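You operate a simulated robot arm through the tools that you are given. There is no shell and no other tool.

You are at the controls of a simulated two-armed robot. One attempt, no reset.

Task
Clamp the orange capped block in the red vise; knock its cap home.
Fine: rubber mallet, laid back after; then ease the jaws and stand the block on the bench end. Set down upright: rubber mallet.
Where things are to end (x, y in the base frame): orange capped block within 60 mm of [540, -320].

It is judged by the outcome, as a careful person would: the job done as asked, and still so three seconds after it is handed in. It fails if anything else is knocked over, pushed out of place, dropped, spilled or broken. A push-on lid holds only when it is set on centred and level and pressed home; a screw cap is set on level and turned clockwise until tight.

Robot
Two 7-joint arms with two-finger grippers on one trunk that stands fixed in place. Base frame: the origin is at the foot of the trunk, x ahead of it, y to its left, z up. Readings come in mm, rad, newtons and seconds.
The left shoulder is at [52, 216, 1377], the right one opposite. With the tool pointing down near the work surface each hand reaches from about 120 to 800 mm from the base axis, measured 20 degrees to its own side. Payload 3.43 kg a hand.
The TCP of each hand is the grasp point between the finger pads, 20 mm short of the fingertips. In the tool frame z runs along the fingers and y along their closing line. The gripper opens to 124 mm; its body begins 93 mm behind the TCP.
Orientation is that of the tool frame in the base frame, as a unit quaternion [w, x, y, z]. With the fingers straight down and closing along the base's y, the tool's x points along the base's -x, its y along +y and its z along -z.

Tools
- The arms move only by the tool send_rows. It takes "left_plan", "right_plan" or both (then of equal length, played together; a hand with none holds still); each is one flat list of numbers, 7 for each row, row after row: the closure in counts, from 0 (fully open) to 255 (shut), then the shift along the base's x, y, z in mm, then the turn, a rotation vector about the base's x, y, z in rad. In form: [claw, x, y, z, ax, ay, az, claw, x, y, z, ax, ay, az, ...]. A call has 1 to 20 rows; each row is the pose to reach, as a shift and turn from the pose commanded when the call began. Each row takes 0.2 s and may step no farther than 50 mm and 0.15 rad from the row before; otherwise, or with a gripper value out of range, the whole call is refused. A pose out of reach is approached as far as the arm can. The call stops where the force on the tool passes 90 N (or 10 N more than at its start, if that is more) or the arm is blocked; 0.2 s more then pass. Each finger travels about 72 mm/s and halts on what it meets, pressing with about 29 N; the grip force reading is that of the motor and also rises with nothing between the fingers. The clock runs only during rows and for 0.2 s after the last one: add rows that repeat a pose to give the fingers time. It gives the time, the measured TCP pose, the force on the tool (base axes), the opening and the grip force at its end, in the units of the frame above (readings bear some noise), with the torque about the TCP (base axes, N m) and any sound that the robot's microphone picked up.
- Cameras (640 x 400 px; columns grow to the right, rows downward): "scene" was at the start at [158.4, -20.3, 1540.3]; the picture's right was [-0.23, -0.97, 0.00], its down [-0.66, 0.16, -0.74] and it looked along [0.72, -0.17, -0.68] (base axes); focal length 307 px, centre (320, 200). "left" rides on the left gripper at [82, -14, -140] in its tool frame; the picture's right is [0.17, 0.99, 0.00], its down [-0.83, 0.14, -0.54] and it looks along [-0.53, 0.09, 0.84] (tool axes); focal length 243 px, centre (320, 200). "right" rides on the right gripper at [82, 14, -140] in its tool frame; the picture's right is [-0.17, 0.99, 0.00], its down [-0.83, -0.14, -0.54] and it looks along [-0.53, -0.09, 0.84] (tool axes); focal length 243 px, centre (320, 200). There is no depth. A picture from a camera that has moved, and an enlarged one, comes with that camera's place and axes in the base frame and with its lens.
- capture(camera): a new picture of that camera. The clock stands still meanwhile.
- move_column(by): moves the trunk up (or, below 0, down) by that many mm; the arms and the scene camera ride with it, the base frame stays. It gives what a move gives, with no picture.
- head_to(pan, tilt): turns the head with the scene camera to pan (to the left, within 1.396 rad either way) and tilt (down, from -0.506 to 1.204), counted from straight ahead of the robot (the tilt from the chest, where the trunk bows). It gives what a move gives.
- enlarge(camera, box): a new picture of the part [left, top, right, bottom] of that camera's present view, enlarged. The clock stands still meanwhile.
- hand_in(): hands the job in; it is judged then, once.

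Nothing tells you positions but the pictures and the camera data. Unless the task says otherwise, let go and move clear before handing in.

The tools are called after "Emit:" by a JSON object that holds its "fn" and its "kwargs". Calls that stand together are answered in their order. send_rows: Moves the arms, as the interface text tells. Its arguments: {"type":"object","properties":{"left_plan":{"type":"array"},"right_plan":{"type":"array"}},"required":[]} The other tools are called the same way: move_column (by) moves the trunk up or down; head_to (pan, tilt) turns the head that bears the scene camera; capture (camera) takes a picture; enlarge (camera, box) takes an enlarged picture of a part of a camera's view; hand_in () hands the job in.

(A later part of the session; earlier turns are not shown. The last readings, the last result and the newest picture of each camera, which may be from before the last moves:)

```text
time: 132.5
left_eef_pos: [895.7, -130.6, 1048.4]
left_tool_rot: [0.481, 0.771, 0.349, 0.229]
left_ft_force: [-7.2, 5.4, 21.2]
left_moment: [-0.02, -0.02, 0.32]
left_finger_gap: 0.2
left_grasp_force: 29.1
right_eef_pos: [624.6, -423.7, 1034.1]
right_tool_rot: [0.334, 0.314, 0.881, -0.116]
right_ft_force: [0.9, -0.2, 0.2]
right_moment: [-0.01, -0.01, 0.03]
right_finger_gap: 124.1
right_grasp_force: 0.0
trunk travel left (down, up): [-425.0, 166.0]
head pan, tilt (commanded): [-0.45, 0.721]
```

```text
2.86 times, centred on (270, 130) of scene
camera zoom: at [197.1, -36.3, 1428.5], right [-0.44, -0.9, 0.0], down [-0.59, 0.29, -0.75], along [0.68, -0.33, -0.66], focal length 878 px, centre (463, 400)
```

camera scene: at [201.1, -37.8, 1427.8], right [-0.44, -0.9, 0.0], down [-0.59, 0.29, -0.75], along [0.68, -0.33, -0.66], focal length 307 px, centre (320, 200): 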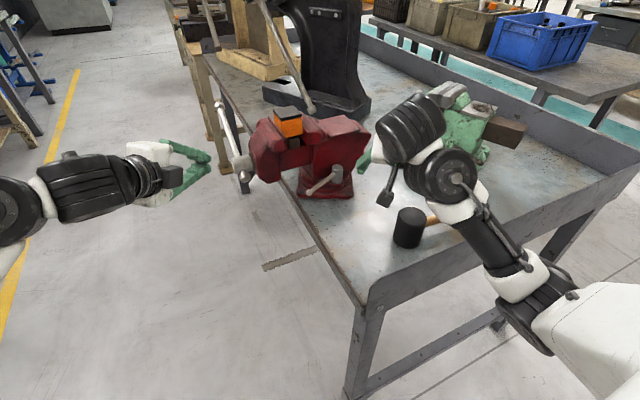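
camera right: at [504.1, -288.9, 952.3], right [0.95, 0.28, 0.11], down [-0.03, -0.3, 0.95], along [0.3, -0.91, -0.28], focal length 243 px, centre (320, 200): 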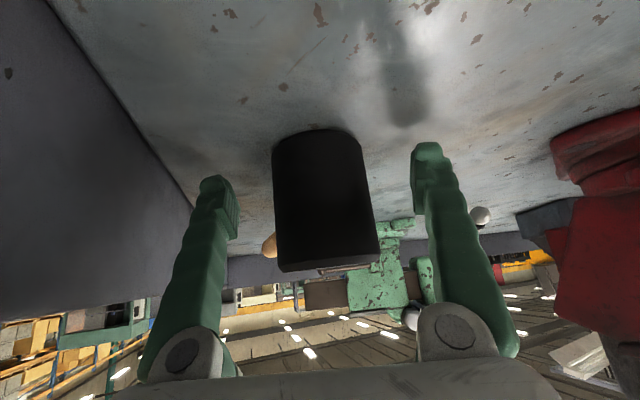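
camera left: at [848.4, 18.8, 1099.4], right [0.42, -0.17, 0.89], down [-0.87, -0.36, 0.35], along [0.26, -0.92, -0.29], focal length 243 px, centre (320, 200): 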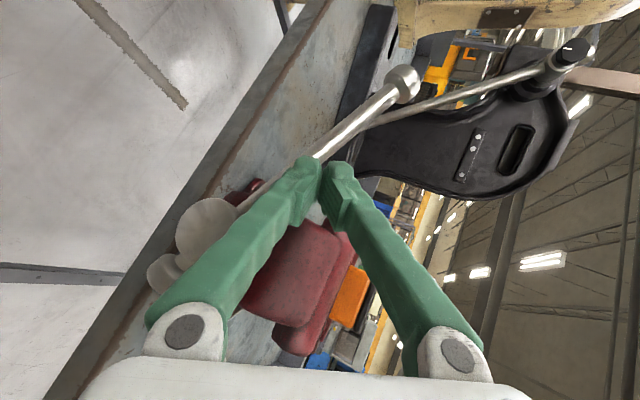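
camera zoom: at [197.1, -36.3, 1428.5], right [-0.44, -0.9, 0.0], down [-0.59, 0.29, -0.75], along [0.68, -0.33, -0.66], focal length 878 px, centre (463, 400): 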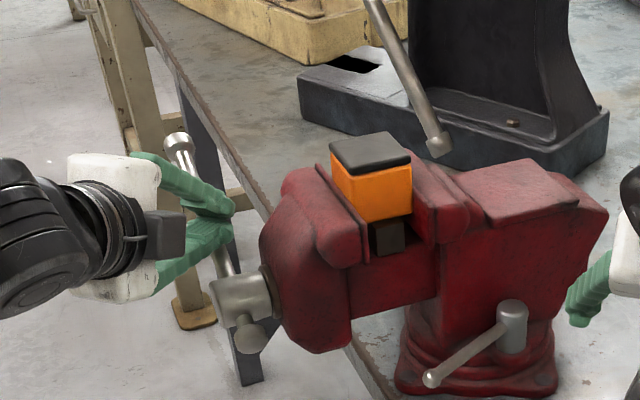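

I'm on the bar with 21 N. I'll continue pressing down.

Emit:
{"fn": "send_rows", "kwargs": {"left_plan": [255, 0, 0, -6, 0, 0, 0, 255, 0, 0, -12, 0, 0, 0, 255, 0, 1, -18, 0, 0, 0, 255, 0, 1, -24, 0, 0, 0]}}

Emit:
{"fn": "capture", "kwargs": {"camera": "left"}}

Emit:
{"fn": "enlarge", "kwargs": {"camera": "scene", "box": [190, 60, 350, 200]}}

```text
time: 133.5
left_eef_pos: [899.3, -129.4, 1021.1]
left_tool_rot: [0.477, 0.774, 0.35, 0.227]
left_ft_force: [4.0, -2.3, 14.7]
left_moment: [-0.1, -0.07, -0.01]
left_finger_gap: 0.0
left_grasp_force: 29.1
right_eef_pos: [627.0, -424.1, 1031.1]
right_tool_rot: [0.334, 0.314, 0.881, -0.115]
right_ft_force: [-0.1, 0.3, 0.2]
right_moment: [-0.03, -0.03, 0.01]
right_finger_gap: 124.3
right_grasp_force: 0.1
trunk travel left (down, up): [-425.0, 166.0]
head pan, tilt (commanded): [-0.45, 0.721]
```

```text
taken
camera left: at [851.8, 18.7, 1071.4], right [0.43, -0.17, 0.89], down [-0.87, -0.36, 0.35], along [0.26, -0.92, -0.3], focal length 243 px, centre (320, 200)
```

left: 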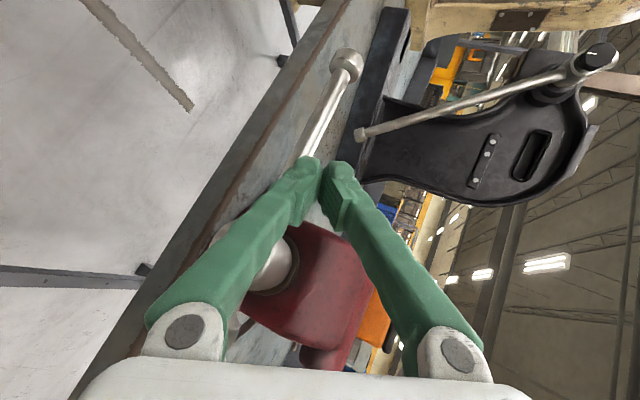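

```text
2.86 times, centred on (270, 130) of scene
camera zoom: at [200.0, -37.9, 1427.8], right [-0.44, -0.9, 0.0], down [-0.59, 0.29, -0.75], along [0.68, -0.33, -0.66], focal length 878 px, centre (463, 400)
```

zoom: 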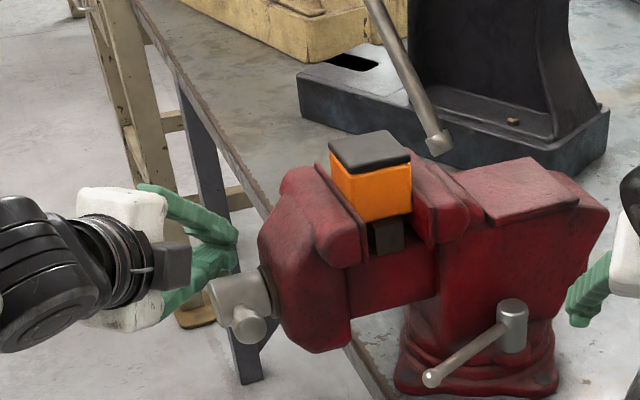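

The screw has broken free and is turning easily in the loosening direction. I'll continue down to open the jaws a few millimetres.

Emit:
{"fn": "send_rows", "kwargs": {"left_plan": [255, 0, 1, -8, 0, 0, 0, 255, 0, 1, -16, 0, 0, 0, 255, 0, 2, -24, 0, 0, 0, 255, 0, 2, -32, 0, 0, 0, 255, 0, 3, -40, 0, 0, 0, 255, 0, 3, -48, 0, 0, 0, 255, 1, 4, -56, 0, 0, 0, 255, 1, 4, -64, 0, 0, 0]}}

Emit:
{"fn": "capture", "kwargs": {"camera": "left"}}

Emit:
{"fn": "enlarge", "kwargs": {"camera": "scene", "box": [230, 80, 350, 180]}}

```text
time: 135.3
left_eef_pos: [900.4, -124.5, 956.8]
left_tool_rot: [0.478, 0.773, 0.351, 0.226]
left_ft_force: [2.3, 0.3, 0.7]
left_moment: [0.02, 0.0, -0.03]
left_finger_gap: 0.3
left_grasp_force: 29.0
right_eef_pos: [627.1, -424.2, 1030.2]
right_tool_rot: [0.333, 0.313, 0.882, -0.115]
right_ft_force: [0.7, 0.4, 0.0]
right_moment: [-0.04, 0.01, 0.0]
right_finger_gap: 123.9
right_grasp_force: 0.1
trunk travel left (down, up): [-425.0, 166.0]
head pan, tilt (commanded): [-0.45, 0.721]
```

```text
taken
camera left: at [852.9, 24.1, 1006.0], right [0.43, -0.17, 0.89], down [-0.87, -0.36, 0.35], along [0.26, -0.92, -0.3], focal length 243 px, centre (320, 200)
```

left: 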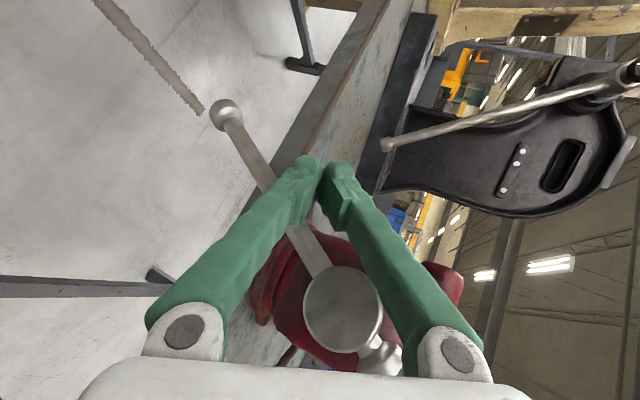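

```text
4.00 times, centred on (290, 130) of scene
camera zoom: at [201.4, -37.7, 1427.6], right [-0.44, -0.9, 0.0], down [-0.59, 0.29, -0.75], along [0.68, -0.33, -0.66], focal length 1230 px, centre (440, 480)
```

zoom: 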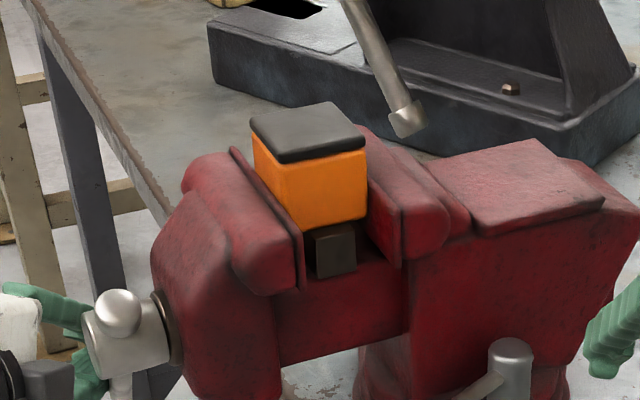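

The bar is now around 124°. I'll check that a gap has opened at the jaws.

Emit:
{"fn": "enlarge", "kwargs": {"camera": "scene", "box": [270, 95, 330, 155]}}

Emit:
{"fn": "enlarge", "kwargs": {"camera": "right", "box": [380, 0, 640, 200]}}

```text
6.67 times, centred on (300, 125) of scene
camera zoom: at [201.4, -37.7, 1427.6], right [-0.44, -0.9, 0.0], down [-0.59, 0.29, -0.75], along [0.68, -0.33, -0.66], focal length 2049 px, centre (453, 700)
```

zoom: 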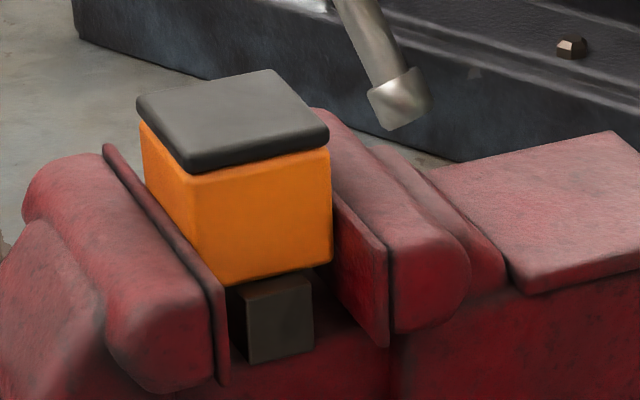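

```text
2.00 times, centred on (510, 100) of right
camera zoom: at [517.5, -317.7, 1082.2], right [0.72, 0.69, 0.11], down [0.12, -0.28, 0.95], along [0.69, -0.67, -0.28], focal length 485 px, centre (-60, 400)
```

zoom: 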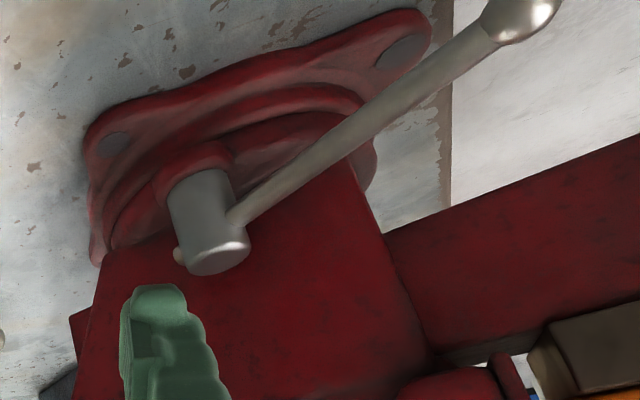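

The jaws have eased about 3 mm. I'll open slightly more for lifting clearance, pushing the bar a bit further round.

Emit:
{"fn": "send_rows", "kwargs": {"left_plan": [255, -2, 1, -10, 0, 0, 0, 255, -4, 1, -20, 0, 0, 0, 255, -7, 1, -30, 0, 0, 0, 255, -13, 2, -38, 0, 0, 0, 255, -20, 2, -44, 0, 0, 0]}}

Emit:
{"fn": "capture", "kwargs": {"camera": "left"}}

Emit:
{"fn": "enlarge", "kwargs": {"camera": "scene", "box": [270, 95, 330, 155]}}

```text
time: 136.5
left_eef_pos: [881.1, -122.5, 910.9]
left_tool_rot: [0.478, 0.773, 0.351, 0.226]
left_ft_force: [2.3, 5.2, 1.0]
left_moment: [0.01, -0.02, -0.05]
left_finger_gap: 0.1
left_grasp_force: 29.3
right_eef_pos: [628.5, -424.3, 1030.8]
right_tool_rot: [0.332, 0.314, 0.882, -0.116]
right_ft_force: [-0.6, -0.1, -0.2]
right_moment: [0.02, -0.04, 0.0]
right_finger_gap: 124.1
right_grasp_force: 0.0
trunk travel left (down, up): [-425.0, 166.0]
head pan, tilt (commanded): [-0.45, 0.721]
```

```text
taken
camera left: at [832.3, 24.9, 961.2], right [0.43, -0.17, 0.89], down [-0.86, -0.36, 0.35], along [0.26, -0.92, -0.3], focal length 243 px, centre (320, 200)
```

left: 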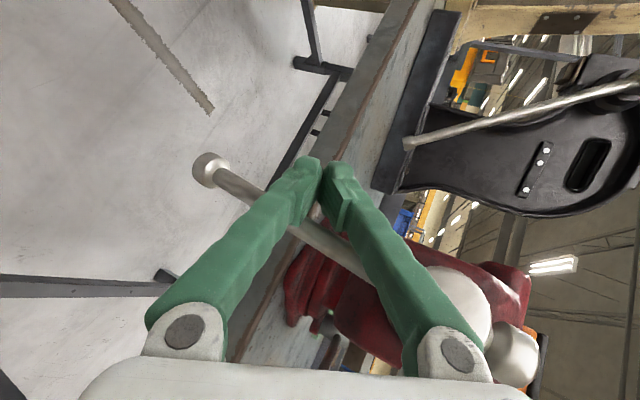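

```text
6.67 times, centred on (300, 125) of scene
camera zoom: at [201.5, -37.3, 1427.6], right [-0.44, -0.9, 0.0], down [-0.59, 0.29, -0.75], along [0.68, -0.33, -0.66], focal length 2049 px, centre (453, 700)
```

zoom: 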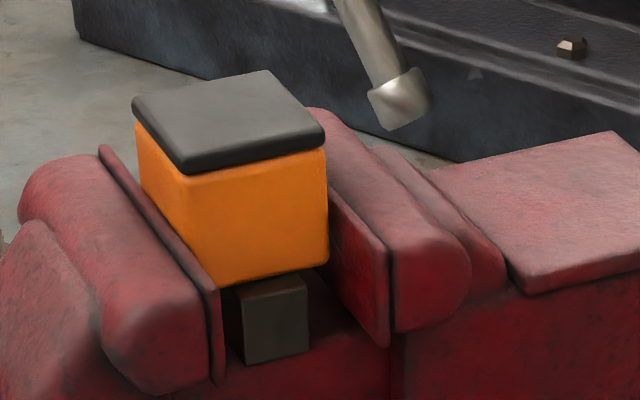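

The jaws are eased further with the block standing free on its rest. I'll withdraw the left hand clear of the vise and raise the trunk back up.

Emit:
{"fn": "send_rows", "kwargs": {"left_plan": [255, 4, 18, 2, 0, 0, 0, 255, 2, 45, 5, 0, 0, 0, 255, -15, 85, 10, 0, 0, 0, 255, -48, 115, 20, 0, 0, 0, 255, -88, 130, 40, 0, 0, 0, 255, -128, 140, 65, 0, 0, 0, 255, -166, 150, 92, 0, 0, 0, 255, -202, 160, 120, 0, 0, 0, 255, -238, 165, 148, 0, 0, 0]}}

Emit:
{"fn": "move_column", "kwargs": {"by": 100}}

Emit:
{"fn": "capture", "kwargs": {"camera": "scene"}}

Emit:
{"fn": "enlarge", "kwargs": {"camera": "scene", "box": [250, 120, 330, 180]}}

```text
time: 138.5
left_eef_pos: [641.3, 44.2, 1062.3]
left_tool_rot: [0.478, 0.773, 0.351, 0.227]
left_ft_force: [0.3, 0.1, 0.1]
left_moment: [-0.01, -0.01, -0.01]
left_finger_gap: 0.1
left_grasp_force: 28.7
right_eef_pos: [627.1, -423.4, 1031.8]
right_tool_rot: [0.334, 0.314, 0.881, -0.115]
right_ft_force: [-1.3, 0.0, 0.0]
right_moment: [-0.01, -0.01, 0.01]
right_finger_gap: 124.2
right_grasp_force: 0.1
trunk travel left (down, up): [-425.0, 166.0]
head pan, tilt (commanded): [-0.45, 0.721]
```

```text
time: 139.8
left_eef_pos: [642.4, 41.7, 1157.6]
left_tool_rot: [0.478, 0.773, 0.35, 0.226]
left_ft_force: [0.6, 0.4, -1.1]
left_moment: [-0.05, -0.02, 0.0]
left_finger_gap: 0.0
left_grasp_force: 29.0
right_eef_pos: [628.6, -423.7, 1129.5]
right_tool_rot: [0.331, 0.314, 0.882, -0.116]
right_ft_force: [0.6, -0.3, -0.4]
right_moment: [0.0, 0.01, 0.02]
right_finger_gap: 124.2
right_grasp_force: 0.0
trunk travel left (down, up): [-525.0, 66.0]
head pan, tilt (commanded): [-0.45, 0.721]
```

```text
taken
camera scene: at [153.7, -37.9, 1542.1], right [-0.44, -0.9, 0.0], down [-0.59, 0.29, -0.75], along [0.68, -0.33, -0.66], focal length 307 px, centre (320, 200)
```

scene: 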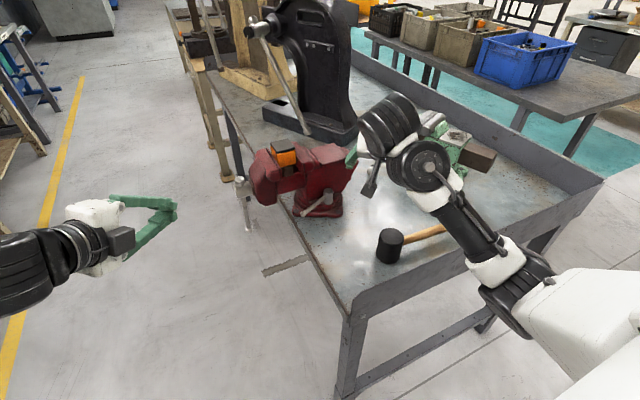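

```text
6.67 times, centred on (290, 150) of scene
camera zoom: at [153.7, -37.9, 1542.1], right [-0.44, -0.9, 0.0], down [-0.59, 0.29, -0.75], along [0.68, -0.33, -0.66], focal length 2049 px, centre (520, 533)
```

zoom: 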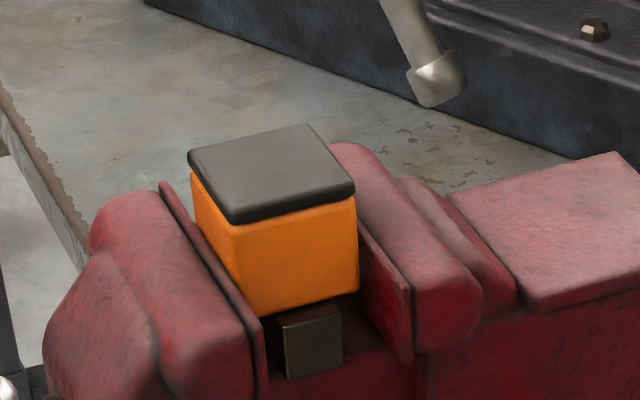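

The cap is flush, and the block's centre is now about [850, -262]. I'll take the right hand back along the tested path to above the block.

Emit:
{"fn": "send_rows", "kwargs": {"right_plan": [40, 20, 2, 7, 0, 0, 0.06, 40, 40, 4, 14, 0, 0, 0.12, 40, 60, 7, 21, 0, 0, 0.18, 40, 80, 9, 28, 0, 0, 0.25, 40, 100, 11, 35, 0, 0, 0.31, 40, 120, 13, 42, 0, 0, 0.37, 40, 140, 15, 49, 0, 0, 0.43, 40, 160, 18, 56, 0, 0, 0.5, 40, 180, 20, 63, 0, 0, 0.56, 40, 200, 22, 70, 0, 0, 0.62, 40, 215, 24, 75, 0, 0, 0.68, 40, 215, 60, 75, 0, 0, 0.68, 40, 215, 95, 75, 0, 0, 0.68, 40, 215, 130, 75, 0, 0, 0.68, 40, 215, 160, 75, 0, 0, 0.68, 40, 215, 160, 75, 0, 0, 0.68]}}

Emit:
{"fn": "capture", "kwargs": {"camera": "right"}}

Emit:
{"fn": "enlarge", "kwargs": {"camera": "scene", "box": [220, 60, 400, 200]}}

```text
time: 143.2
left_eef_pos: [642.5, 40.9, 1159.9]
left_tool_rot: [0.477, 0.774, 0.35, 0.227]
left_ft_force: [-0.5, 0.2, -0.8]
left_moment: [0.0, -0.02, -0.03]
left_finger_gap: 0.2
left_grasp_force: 29.1
right_eef_pos: [845.9, -265.0, 1204.5]
right_tool_rot: [0.352, 0.002, 0.936, 0.003]
right_ft_force: [-0.7, -0.2, -0.2]
right_moment: [-0.02, -0.01, 0.0]
right_finger_gap: 104.8
right_grasp_force: 0.1
trunk travel left (down, up): [-525.0, 66.0]
head pan, tilt (commanded): [-0.45, 0.721]
```

```text
taken
camera right: at [691.1, -252.4, 1255.8], right [0.13, 0.99, 0.12], down [0.27, -0.15, 0.95], along [0.95, -0.09, -0.28], focal length 243 px, centre (320, 200)
```

right: 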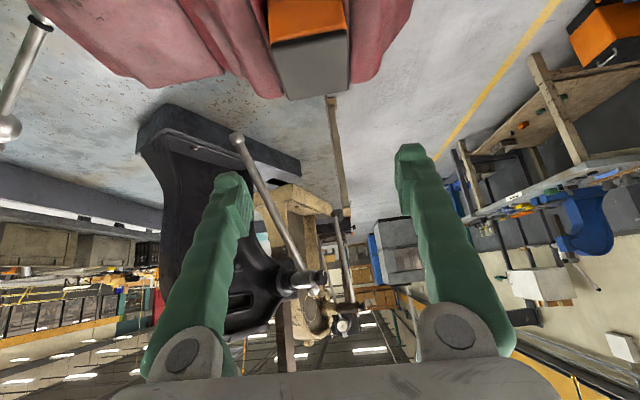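

```text
2.86 times, centred on (310, 130) of scene
camera zoom: at [153.2, -38.6, 1542.3], right [-0.44, -0.9, 0.0], down [-0.59, 0.29, -0.75], along [0.68, -0.33, -0.66], focal length 878 px, centre (349, 400)
```

zoom: 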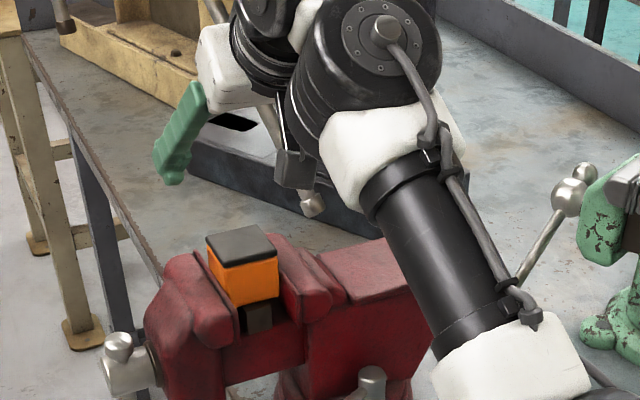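

The hand is centred above the block, which I put at y of about -263. I'll descend with the fingers open to just above the jaw tops.

Emit:
{"fn": "send_rows", "kwargs": {"right_plan": [40, 1, 1, -25, 0, 0, 0, 40, 2, 2, -50, 0, 0, 0, 40, 2, 2, -72, 0, 0, 0, 40, 2, 2, -86, 0, 0, 0, 40, 2, 2, -96, 0, 0, 0, 40, 2, 2, -96, 0, 0, 0]}}

Emit:
{"fn": "capture", "kwargs": {"camera": "right"}}

Emit:
{"fn": "enlarge", "kwargs": {"camera": "scene", "box": [230, 90, 350, 190]}}

Emit:
{"fn": "capture", "kwargs": {"camera": "left"}}

```text
time: 144.6
left_eef_pos: [643.6, 42.8, 1160.7]
left_tool_rot: [0.477, 0.773, 0.351, 0.227]
left_ft_force: [0.4, -0.5, 0.5]
left_moment: [-0.01, -0.01, 0.01]
left_finger_gap: 0.0
left_grasp_force: 28.7
right_eef_pos: [845.1, -261.3, 1110.1]
right_tool_rot: [0.353, 0.002, 0.936, 0.003]
right_ft_force: [-0.6, -0.6, -0.7]
right_moment: [0.0, 0.01, -0.02]
right_finger_gap: 104.5
right_grasp_force: 0.1
trunk travel left (down, up): [-525.0, 66.0]
head pan, tilt (commanded): [-0.45, 0.721]
```

```text
taken
camera right: at [690.7, -249.2, 1161.2], right [0.13, 0.99, 0.11], down [0.27, -0.15, 0.95], along [0.95, -0.09, -0.28], focal length 243 px, centre (320, 200)
```

right: 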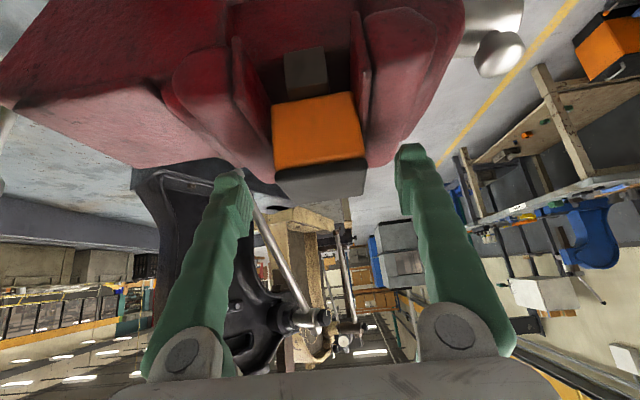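

```text
4.00 times, centred on (290, 140) of scene
camera zoom: at [153.1, -37.7, 1542.4], right [-0.44, -0.9, 0.0], down [-0.59, 0.29, -0.75], along [0.68, -0.33, -0.66], focal length 1230 px, centre (440, 440)
```

zoom: 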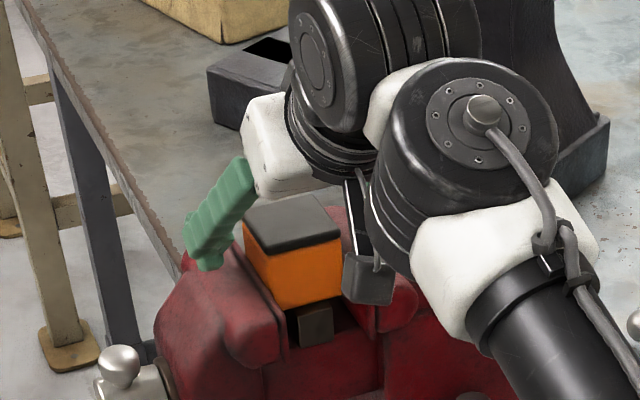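

```text
taken
camera left: at [594.7, 190.0, 1210.9], right [0.43, -0.17, 0.89], down [-0.87, -0.36, 0.35], along [0.26, -0.92, -0.3], focal length 243 px, centre (320, 200)
```

left: 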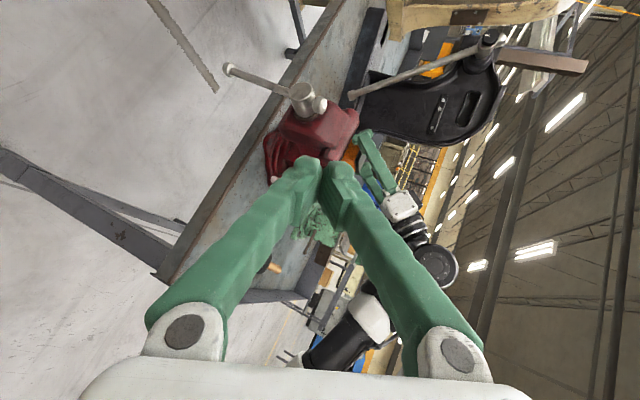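

The open fingers straddle the block. I'll check fingertip clearance over the jaws before the last few millimetres.

Emit:
{"fn": "enlarge", "kwargs": {"camera": "left", "box": [290, 70, 430, 190]}}

Emit:
{"fn": "enlarge", "kwargs": {"camera": "right", "box": [200, 80, 440, 240]}}

```text
3.33 times, centred on (360, 130) of left
camera zoom: at [594.7, 190.0, 1210.9], right [0.43, -0.17, 0.89], down [-0.87, -0.36, 0.35], along [0.26, -0.92, -0.3], focal length 809 px, centre (187, 433)
```

zoom: 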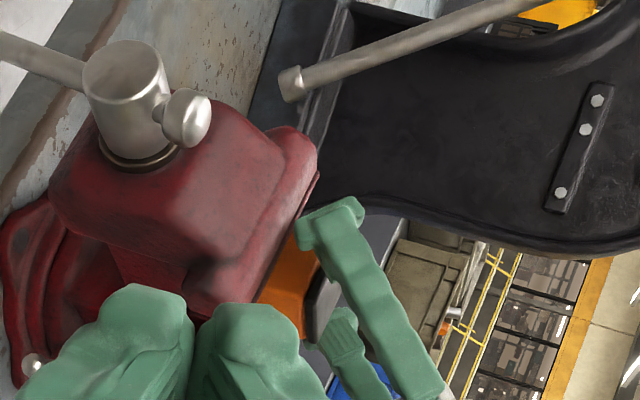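

```text
2.50 times, centred on (320, 160) of right
camera zoom: at [690.7, -249.2, 1161.2], right [0.13, 0.99, 0.11], down [0.27, -0.15, 0.95], along [0.95, -0.09, -0.28], focal length 606 px, centre (320, 300)
```

zoom: 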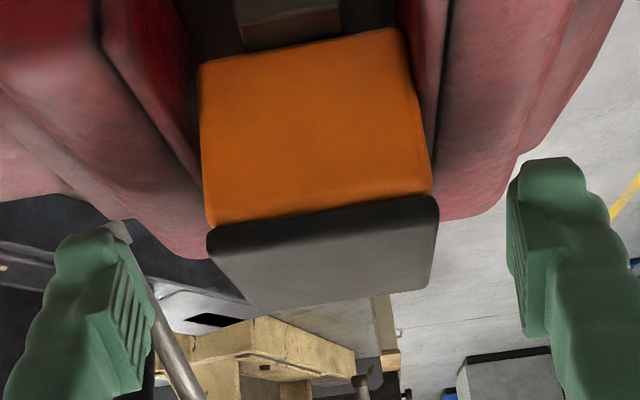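

The fingertips reach about 23 mm below the grasp point, so at z = 1100 they clear the jaw tops by a few millimetres. I'll lower to that height and close on the block.

Emit:
{"fn": "send_rows", "kwargs": {"right_plan": [40, 2, -1, -5, 0, 0, 0, 40, 3, -1, -10, 0, 0, 0, 80, 3, -1, -10, 0, 0, 0, 110, 3, -1, -10, 0, 0, 0, 140, 3, -1, -10, 0, 0, 0, 200, 3, -1, -10, 0, 0, 0, 255, 3, -1, -10, 0, 0, 0, 255, 3, -1, -10, 0, 0, 0, 255, 3, -1, -10, 0, 0, 0]}}

Emit:
{"fn": "capture", "kwargs": {"camera": "right"}}

Emit:
{"fn": "enlarge", "kwargs": {"camera": "scene", "box": [230, 90, 350, 190]}}

```text
time: 146.6
left_eef_pos: [642.0, 43.5, 1160.4]
left_tool_rot: [0.478, 0.773, 0.35, 0.227]
left_ft_force: [0.2, 0.8, 0.3]
left_moment: [-0.01, 0.0, -0.01]
left_finger_gap: 0.0
left_grasp_force: 29.2
right_eef_pos: [848.0, -261.3, 1101.9]
right_tool_rot: [0.353, 0.001, 0.936, 0.002]
right_ft_force: [1.9, 5.6, 6.7]
right_moment: [-0.06, -0.06, 0.23]
right_finger_gap: 53.2
right_grasp_force: 28.9
trunk travel left (down, up): [-525.0, 66.0]
head pan, tilt (commanded): [-0.45, 0.721]
```

```text
taken
camera right: at [694.2, -248.9, 1152.3], right [0.13, 0.99, 0.11], down [0.27, -0.14, 0.95], along [0.96, -0.09, -0.28], focal length 243 px, centre (320, 200)
```

right: 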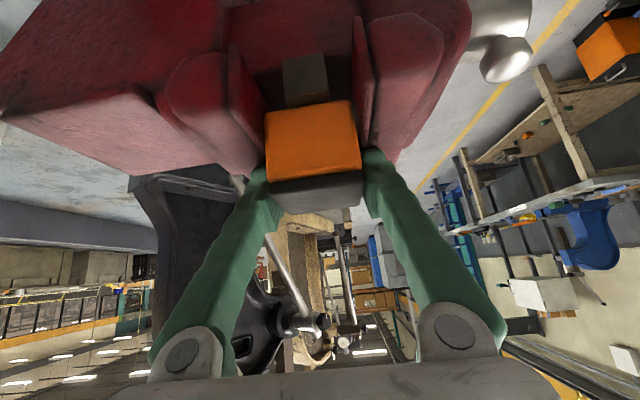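

```text
4.00 times, centred on (290, 140) of scene
camera zoom: at [152.5, -36.7, 1542.5], right [-0.44, -0.9, 0.0], down [-0.59, 0.29, -0.75], along [0.68, -0.33, -0.66], focal length 1230 px, centre (440, 440)
```

zoom: 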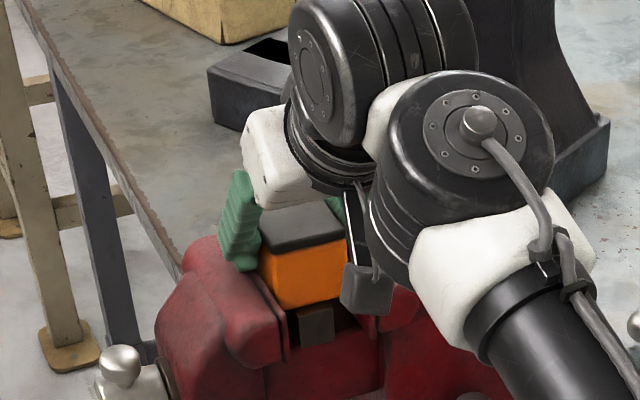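

Gripped at 53 mm. I'll lift slowly and check that the block comes up with the cap still seated.

Emit:
{"fn": "send_rows", "kwargs": {"right_plan": [255, 0, 0, 4, 0, 0, 0, 255, 0, 0, 8, 0, 0, 0, 255, 0, 0, 13, 0, 0, 0, 255, 0, 0, 18, 0, 0, 0, 255, 0, 0, 24, 0, 0, 0, 255, 0, 0, 24, 0, 0, 0]}}

Emit:
{"fn": "enlarge", "kwargs": {"camera": "right", "box": [200, 80, 440, 240]}}

Emit:
{"fn": "enlarge", "kwargs": {"camera": "scene", "box": [230, 90, 350, 190]}}

```text
time: 148.0
left_eef_pos: [643.1, 43.9, 1159.7]
left_tool_rot: [0.478, 0.773, 0.351, 0.226]
left_ft_force: [0.3, -0.7, 0.2]
left_moment: [-0.01, 0.05, 0.03]
left_finger_gap: 0.1
left_grasp_force: 28.4
right_eef_pos: [847.4, -262.4, 1123.3]
right_tool_rot: [0.353, 0.001, 0.936, 0.002]
right_ft_force: [-0.6, 11.8, -7.1]
right_moment: [0.6, 0.05, 0.04]
right_finger_gap: 53.1
right_grasp_force: 29.0
trunk travel left (down, up): [-525.0, 66.0]
head pan, tilt (commanded): [-0.45, 0.721]
```

```text
2.50 times, centred on (320, 160) of right
camera zoom: at [694.9, -249.5, 1175.1], right [0.13, 0.99, 0.11], down [0.27, -0.14, 0.95], along [0.95, -0.09, -0.28], focal length 606 px, centre (320, 300)
```

zoom: 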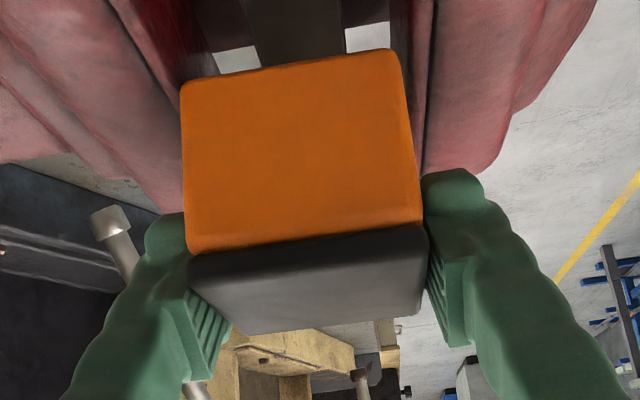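

```text
4.00 times, centred on (290, 140) of scene
camera zoom: at [153.9, -36.1, 1542.3], right [-0.44, -0.9, 0.0], down [-0.59, 0.29, -0.75], along [0.68, -0.33, -0.66], focal length 1230 px, centre (440, 440)
```

zoom: 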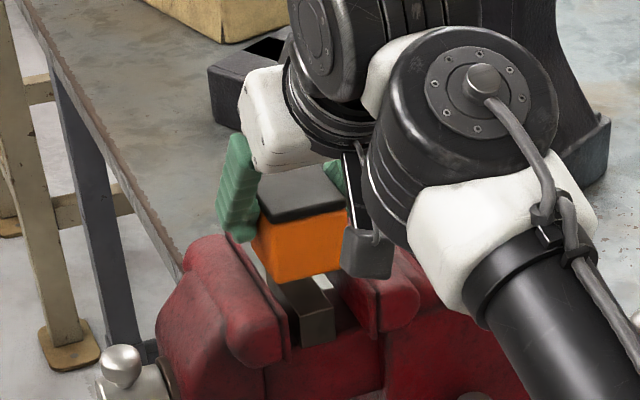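

The block is rising with its cap flush, rubbing lightly on the fixed jaw. I'll ease 2 mm away from it and lift clear.

Emit:
{"fn": "send_rows", "kwargs": {"right_plan": [255, 0, 2, 3, 0, 0, 0, 255, 0, 2, 12, 0, 0, 0, 255, 0, 2, 25, 0, 0, 0, 255, 0, 2, 42, 0, 0, 0, 255, 0, 2, 60, 0, 0, 0, 255, 0, 2, 80, 0, 0, 0, 255, 0, 2, 80, 0, 0, 0]}}

Emit:
{"fn": "capture", "kwargs": {"camera": "right"}}

Emit:
{"fn": "enlarge", "kwargs": {"camera": "scene", "box": [230, 60, 350, 190]}}

```text
time: 149.6
left_eef_pos: [642.8, 42.1, 1160.2]
left_tool_rot: [0.478, 0.773, 0.35, 0.226]
left_ft_force: [-0.3, 0.1, -0.4]
left_moment: [-0.01, 0.01, -0.02]
left_finger_gap: 0.1
left_grasp_force: 28.8
right_eef_pos: [848.6, -262.6, 1203.5]
right_tool_rot: [0.352, 0.002, 0.936, 0.003]
right_ft_force: [0.2, -0.3, -3.5]
right_moment: [0.02, 0.03, -0.01]
right_finger_gap: 53.2
right_grasp_force: 28.7
trunk travel left (down, up): [-525.0, 66.0]
head pan, tilt (commanded): [-0.45, 0.721]
```

```text
taken
camera right: at [694.5, -250.4, 1255.0], right [0.13, 0.99, 0.12], down [0.27, -0.15, 0.95], along [0.95, -0.09, -0.28], focal length 243 px, centre (320, 200)
```

right: 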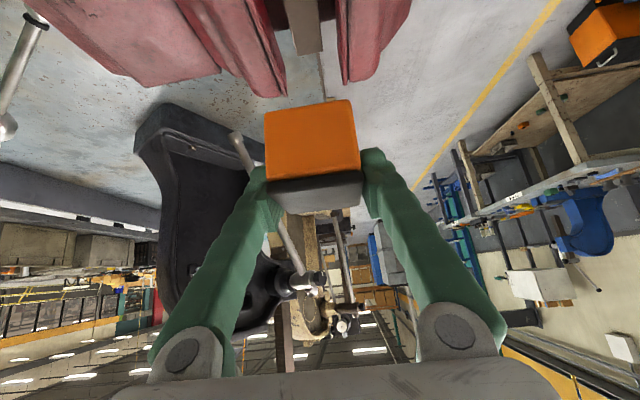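

```text
3.08 times, centred on (290, 125) of scene
camera zoom: at [153.7, -38.1, 1542.2], right [-0.44, -0.9, 0.0], down [-0.59, 0.29, -0.75], along [0.68, -0.33, -0.66], focal length 946 px, centre (412, 431)
```

zoom: 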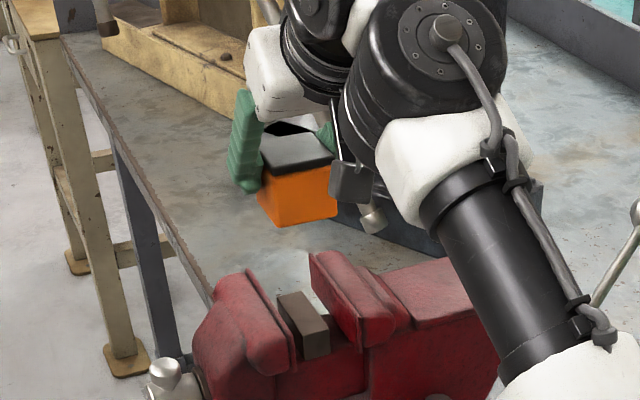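

The block is out cleanly with its cap seated, weighing about 3.5 N. I'll carry it back along the known path: sideways first, then toward the near end of the bench.

Emit:
{"fn": "send_rows", "kwargs": {"right_plan": [255, -1, -22, 2, 0, 0, 0, 255, -2, -48, 2, 0, 0, 0, 255, -3, -75, 2, 0, 0, 0, 255, -4, -102, 2, 0, 0, 0, 255, -5, -125, 2, 0, 0, 0, 255, -5, -138, 0, 0, 0, 0, 255, -25, -140, -8, 0, 0, -0.06, 255, -45, -142, -16, 0, 0, -0.12, 255, -65, -144, -24, 0, 0, -0.18, 255, -85, -146, -32, 0, 0, -0.24, 255, -105, -148, -40, 0, 0, -0.3, 255, -125, -150, -48, 0, 0, -0.36, 255, -145, -152, -56, 0, 0, -0.42, 255, -165, -154, -64, 0, 0, -0.48, 255, -185, -155, -72, 0, 0, -0.54, 255, -205, -156, -80, 0, 0, -0.6, 255, -205, -156, -80, 0, 0, -0.6]}}

Emit:
{"fn": "capture", "kwargs": {"camera": "right"}}

Emit:
{"fn": "capture", "kwargs": {"camera": "scene"}}

```text
time: 153.2
left_eef_pos: [641.8, 42.1, 1160.5]
left_tool_rot: [0.477, 0.773, 0.351, 0.227]
left_ft_force: [-0.8, -0.5, 0.0]
left_moment: [-0.01, 0.0, 0.01]
left_finger_gap: 0.1
left_grasp_force: 28.9
right_eef_pos: [642.7, -418.0, 1123.6]
right_tool_rot: [0.337, 0.279, 0.893, -0.103]
right_ft_force: [-0.4, 0.0, -3.0]
right_moment: [0.0, 0.01, 0.03]
right_finger_gap: 53.0
right_grasp_force: 28.8
trunk travel left (down, up): [-525.0, 66.0]
head pan, tilt (commanded): [-0.45, 0.721]
```

```text
taken
camera right: at [523.0, -320.8, 1176.6], right [0.66, 0.74, 0.11], down [0.14, -0.27, 0.95], along [0.74, -0.61, -0.28], focal length 243 px, centre (320, 200)
```

right: 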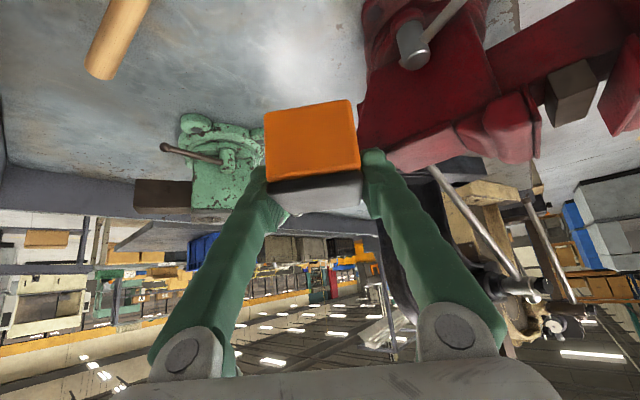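

```text
taken
camera scene: at [153.8, -37.8, 1542.3], right [-0.44, -0.9, 0.0], down [-0.59, 0.29, -0.75], along [0.68, -0.33, -0.66], focal length 307 px, centre (320, 200)
```

scene: 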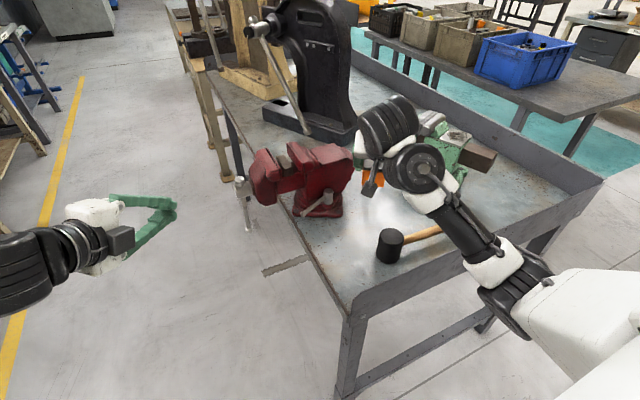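

The block is held firmly at [643, -418, 1124]. I'll raise the trunk 60 mm to give the arm more room close in.

Emit:
{"fn": "move_column", "kwargs": {"by": 60}}

Emit:
{"fn": "send_rows", "kwargs": {"right_plan": [255, -8, 12, -15, 0, 0, 0, 255, -16, 24, -30, 0, 0, 0, 255, -24, 36, -45, 0, 0, 0, 255, -32, 48, -60, 0, 0, 0, 255, -40, 60, -75, 0, 0, 0]}}

Emit:
{"fn": "capture", "kwargs": {"camera": "scene"}}

```text
time: 154.2
left_eef_pos: [644.2, 41.7, 1218.0]
left_tool_rot: [0.477, 0.774, 0.351, 0.225]
left_ft_force: [-0.6, 0.1, 0.1]
left_moment: [0.01, -0.04, 0.01]
left_finger_gap: 0.0
left_grasp_force: 28.3
right_eef_pos: [643.2, -417.8, 1181.5]
right_tool_rot: [0.336, 0.277, 0.894, -0.102]
right_ft_force: [-0.7, -0.8, -3.3]
right_moment: [-0.05, -0.04, -0.02]
right_finger_gap: 52.9
right_grasp_force: 29.3
trunk travel left (down, up): [-585.0, 6.0]
head pan, tilt (commanded): [-0.45, 0.721]
```

```text
time: 155.4
left_eef_pos: [642.5, 41.9, 1220.2]
left_tool_rot: [0.478, 0.773, 0.35, 0.227]
left_ft_force: [0.0, 0.2, 0.1]
left_moment: [0.01, 0.02, -0.03]
left_finger_gap: 0.1
left_grasp_force: 29.2
right_eef_pos: [604.0, -356.2, 1108.0]
right_tool_rot: [0.336, 0.279, 0.894, -0.102]
right_ft_force: [-0.7, 0.8, -2.0]
right_moment: [-0.04, -0.02, 0.0]
right_finger_gap: 52.9
right_grasp_force: 29.4
trunk travel left (down, up): [-585.0, 6.0]
head pan, tilt (commanded): [-0.45, 0.721]
```

```text
taken
camera scene: at [89.9, -37.8, 1608.5], right [-0.44, -0.9, 0.0], down [-0.59, 0.29, -0.75], along [0.68, -0.33, -0.66], focal length 307 px, centre (320, 200)
```

scene: 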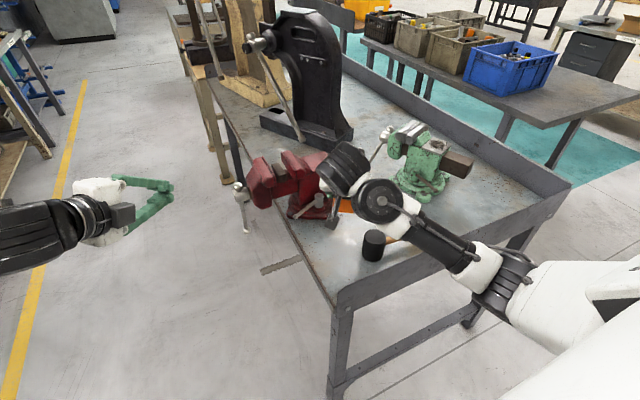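

No reach problems. I'll continue down toward the bench end in small steps.

Emit:
{"fn": "send_rows", "kwargs": {"right_plan": [255, -7, 6, -18, 0, 0, 0, 255, -14, 12, -36, 0, 0, 0, 255, -21, 18, -54, 0, 0, 0, 255, -28, 24, -72, 0, 0, 0, 255, -35, 29, -90, 0, 0, 0]}}

Emit:
{"fn": "capture", "kwargs": {"camera": "right"}}

```text
time: 156.6
left_eef_pos: [643.0, 42.2, 1220.7]
left_tool_rot: [0.477, 0.773, 0.351, 0.226]
left_ft_force: [-0.8, 0.0, -0.6]
left_moment: [0.01, -0.03, 0.02]
left_finger_gap: 0.1
left_grasp_force: 29.2
right_eef_pos: [568.3, -327.0, 1020.3]
right_tool_rot: [0.338, 0.278, 0.894, -0.102]
right_ft_force: [0.2, -1.0, -2.9]
right_moment: [0.03, 0.0, 0.01]
right_finger_gap: 53.1
right_grasp_force: 29.2
trunk travel left (down, up): [-585.0, 6.0]
head pan, tilt (commanded): [-0.45, 0.721]
```

```text
taken
camera right: at [449.5, -230.5, 1071.6], right [0.66, 0.74, 0.12], down [0.14, -0.27, 0.95], along [0.74, -0.61, -0.28], focal length 243 px, centre (320, 200)
```

right: 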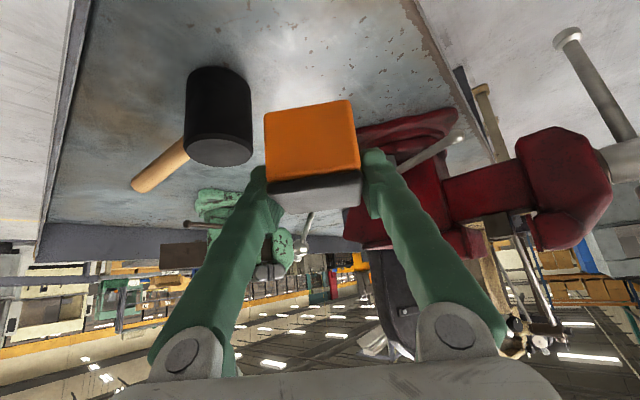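

The block is over the bench end at [568, -327] with the mallet well clear to the side. I'll lower toward the bench.

Emit:
{"fn": "send_rows", "kwargs": {"right_plan": [255, -2, 1, -20, 0, 0, 0, 255, -4, 2, -40, 0, 0, 0, 255, -6, 3, -58, 0, 0, 0, 255, -6, 3, -72, 0, 0, 0, 255, -6, 3, -82, 0, 0, 0]}}

Emit:
{"fn": "capture", "kwargs": {"camera": "right"}}

Emit:
{"fn": "enlarge", "kwargs": {"camera": "scene", "box": [300, 170, 420, 290]}}

```text
time: 157.8
left_eef_pos: [642.3, 42.2, 1220.7]
left_tool_rot: [0.478, 0.773, 0.35, 0.227]
left_ft_force: [-0.2, 1.1, 0.8]
left_moment: [0.02, -0.03, 0.01]
left_finger_gap: 0.0
left_grasp_force: 29.2
right_eef_pos: [563.4, -326.7, 936.7]
right_tool_rot: [0.337, 0.278, 0.894, -0.102]
right_ft_force: [-0.6, 0.6, -2.8]
right_moment: [0.01, 0.0, 0.01]
right_finger_gap: 53.1
right_grasp_force: 29.2
trunk travel left (down, up): [-585.0, 6.0]
head pan, tilt (commanded): [-0.45, 0.721]
```

```text
taken
camera right: at [443.4, -228.9, 988.0], right [0.66, 0.74, 0.11], down [0.14, -0.27, 0.95], along [0.74, -0.61, -0.28], focal length 243 px, centre (320, 200)
```

right: 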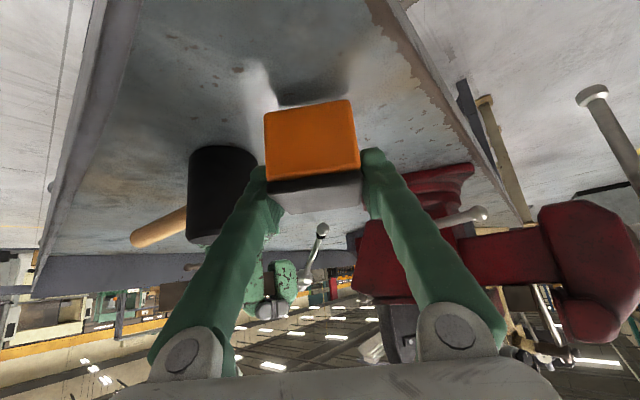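

```text
3.33 times, centred on (360, 230) of scene
camera zoom: at [89.8, -38.0, 1608.6], right [-0.44, -0.9, 0.0], down [-0.59, 0.29, -0.75], along [0.68, -0.33, -0.66], focal length 1025 px, centre (187, 100)
```

zoom: 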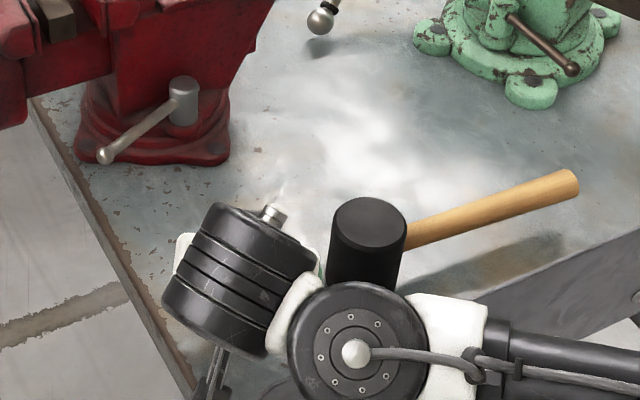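

About 12 mm to go. I'll lower in small steps until it touches.

Emit:
{"fn": "send_rows", "kwargs": {"right_plan": [255, 0, 0, -4, 0, 0, 0, 255, 0, 0, -8, 0, 0, 0, 255, 0, 0, -10, 0, 0, 0, 255, 0, 0, -12, 0, 0, 0]}}

```text
time: 158.8
left_eef_pos: [642.5, 41.9, 1220.4]
left_tool_rot: [0.478, 0.773, 0.35, 0.226]
left_ft_force: [1.3, -0.3, 1.0]
left_moment: [0.0, 0.04, 0.01]
left_finger_gap: 0.0
left_grasp_force: 28.6
right_eef_pos: [564.0, -325.5, 924.4]
right_tool_rot: [0.337, 0.278, 0.894, -0.101]
right_ft_force: [-0.1, -0.8, -2.2]
right_moment: [0.01, -0.02, 0.03]
right_finger_gap: 53.0
right_grasp_force: 28.9
trunk travel left (down, up): [-585.0, 6.0]
head pan, tilt (commanded): [-0.45, 0.721]
```

Not quite touching yet; I'll go a few more millimetres.

Emit:
{"fn": "send_rows", "kwargs": {"right_plan": [255, 0, 0, -2, 0, 0, 0, 255, 0, 0, -4, 0, 0, 0, 255, 0, 0, -5, 0, 0, 0]}}

Emit:
{"fn": "capture", "kwargs": {"camera": "right"}}

```text
time: 159.6
left_eef_pos: [643.4, 41.0, 1221.1]
left_tool_rot: [0.477, 0.773, 0.35, 0.227]
left_ft_force: [0.1, -0.2, -0.3]
left_moment: [0.0, -0.01, 0.01]
left_finger_gap: 0.0
left_grasp_force: 29.4
right_eef_pos: [561.9, -325.4, 921.0]
right_tool_rot: [0.337, 0.278, 0.894, -0.102]
right_ft_force: [0.3, 0.4, -2.9]
right_moment: [-0.04, -0.02, -0.03]
right_finger_gap: 53.0
right_grasp_force: 29.2
trunk travel left (down, up): [-585.0, 6.0]
head pan, tilt (commanded): [-0.45, 0.721]
```

```text
taken
camera right: at [443.9, -227.3, 971.8], right [0.66, 0.74, 0.11], down [0.14, -0.27, 0.95], along [0.74, -0.61, -0.28], focal length 243 px, centre (320, 200)
```

right: 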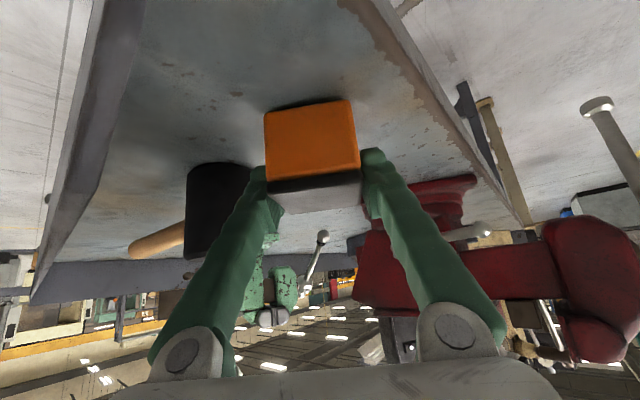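

Emit:
{"fn": "send_rows", "kwargs": {"right_plan": [255, 0, 0, -2, 0, 0, 0, 255, 0, 0, -3, 0, 0, 0]}}

Emit:
{"fn": "enlarge", "kwargs": {"camera": "right", "box": [240, 70, 400, 220]}}

```text
time: 160.2
left_eef_pos: [643.6, 41.6, 1221.3]
left_tool_rot: [0.478, 0.773, 0.35, 0.227]
left_ft_force: [-0.1, -0.7, -0.1]
left_moment: [0.04, 0.0, -0.02]
left_finger_gap: 0.2
left_grasp_force: 29.3
right_eef_pos: [563.1, -324.4, 916.6]
right_tool_rot: [0.338, 0.278, 0.893, -0.102]
right_ft_force: [0.2, 0.2, -3.2]
right_moment: [0.01, -0.05, -0.04]
right_finger_gap: 53.1
right_grasp_force: 29.2
trunk travel left (down, up): [-585.0, 6.0]
head pan, tilt (commanded): [-0.45, 0.721]
```

```text
2.67 times, centred on (320, 145) of right
camera zoom: at [444.0, -227.9, 968.3], right [0.66, 0.74, 0.12], down [0.14, -0.27, 0.95], along [0.74, -0.61, -0.28], focal length 647 px, centre (320, 347)
```

zoom: 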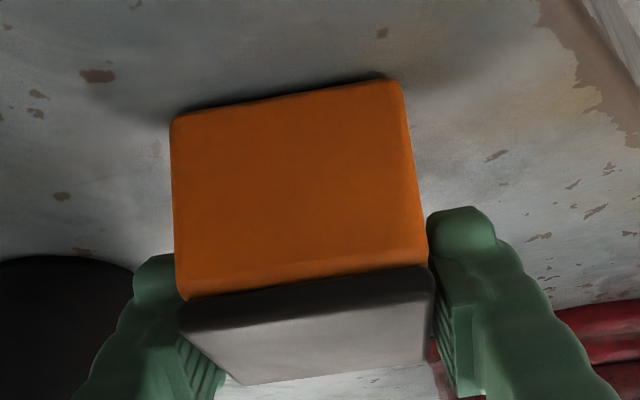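

The shadow shows it's almost down. I'll take 2 mm steps.

Emit:
{"fn": "send_rows", "kwargs": {"right_plan": [255, 0, 0, -1.5, 0, 0, 0, 255, 0, 0, -3, 0, 0, 0]}}

```text
time: 160.8
left_eef_pos: [641.3, 41.5, 1222.8]
left_tool_rot: [0.478, 0.773, 0.349, 0.227]
left_ft_force: [0.4, -0.1, -0.8]
left_moment: [0.0, 0.0, 0.01]
left_finger_gap: 0.2
left_grasp_force: 29.5
right_eef_pos: [563.0, -324.3, 916.0]
right_tool_rot: [0.34, 0.278, 0.892, -0.101]
right_ft_force: [-0.5, -1.2, 12.4]
right_moment: [-0.1, 0.62, 0.08]
right_finger_gap: 53.1
right_grasp_force: 28.6
trunk travel left (down, up): [-585.0, 6.0]
head pan, tilt (commanded): [-0.45, 0.721]
```

It's on the bench, with contact force +12 N. I'll ease off a touch and open the fingers slowly.

Emit:
{"fn": "send_rows", "kwargs": {"right_plan": [146, 0, 0, 1.5, 0, 0, 0, 140, 0, 0, 1.5, 0, 0, 0, 130, 0, 0, 1.5, 0, 0, 0, 112, 0, 0, 1.5, 0, 0, 0, 90, 0, 0, 1.5, 0, 0, 0, 90, 0, 0, 1.5, 0, 0, 0]}}

Emit:
{"fn": "capture", "kwargs": {"camera": "right"}}

Emit:
{"fn": "enlarge", "kwargs": {"camera": "right", "box": [240, 70, 400, 220]}}

```text
time: 162.2
left_eef_pos: [642.9, 42.6, 1221.9]
left_tool_rot: [0.478, 0.773, 0.351, 0.227]
left_ft_force: [-0.5, -0.4, 0.5]
left_moment: [0.01, 0.01, 0.0]
left_finger_gap: 0.1
left_grasp_force: 28.7
right_eef_pos: [561.5, -324.9, 913.7]
right_tool_rot: [0.337, 0.279, 0.894, -0.102]
right_ft_force: [0.5, -0.6, 0.2]
right_moment: [-0.02, -0.01, -0.02]
right_finger_gap: 79.9
right_grasp_force: 0.1
trunk travel left (down, up): [-585.0, 6.0]
head pan, tilt (commanded): [-0.45, 0.721]
```

```text
taken
camera right: at [442.9, -228.2, 965.3], right [0.66, 0.74, 0.12], down [0.14, -0.27, 0.95], along [0.74, -0.61, -0.28], focal length 243 px, centre (320, 200)
```

right: 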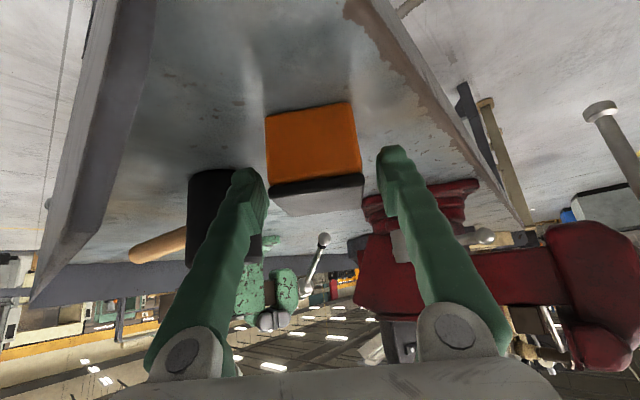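

```text
2.67 times, centred on (320, 145) of right
camera zoom: at [442.9, -228.2, 965.3], right [0.66, 0.74, 0.12], down [0.14, -0.27, 0.95], along [0.74, -0.61, -0.28], focal length 647 px, centre (320, 347)
```

zoom: 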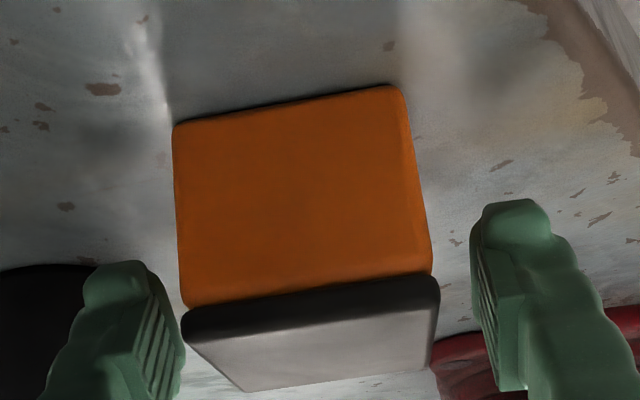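

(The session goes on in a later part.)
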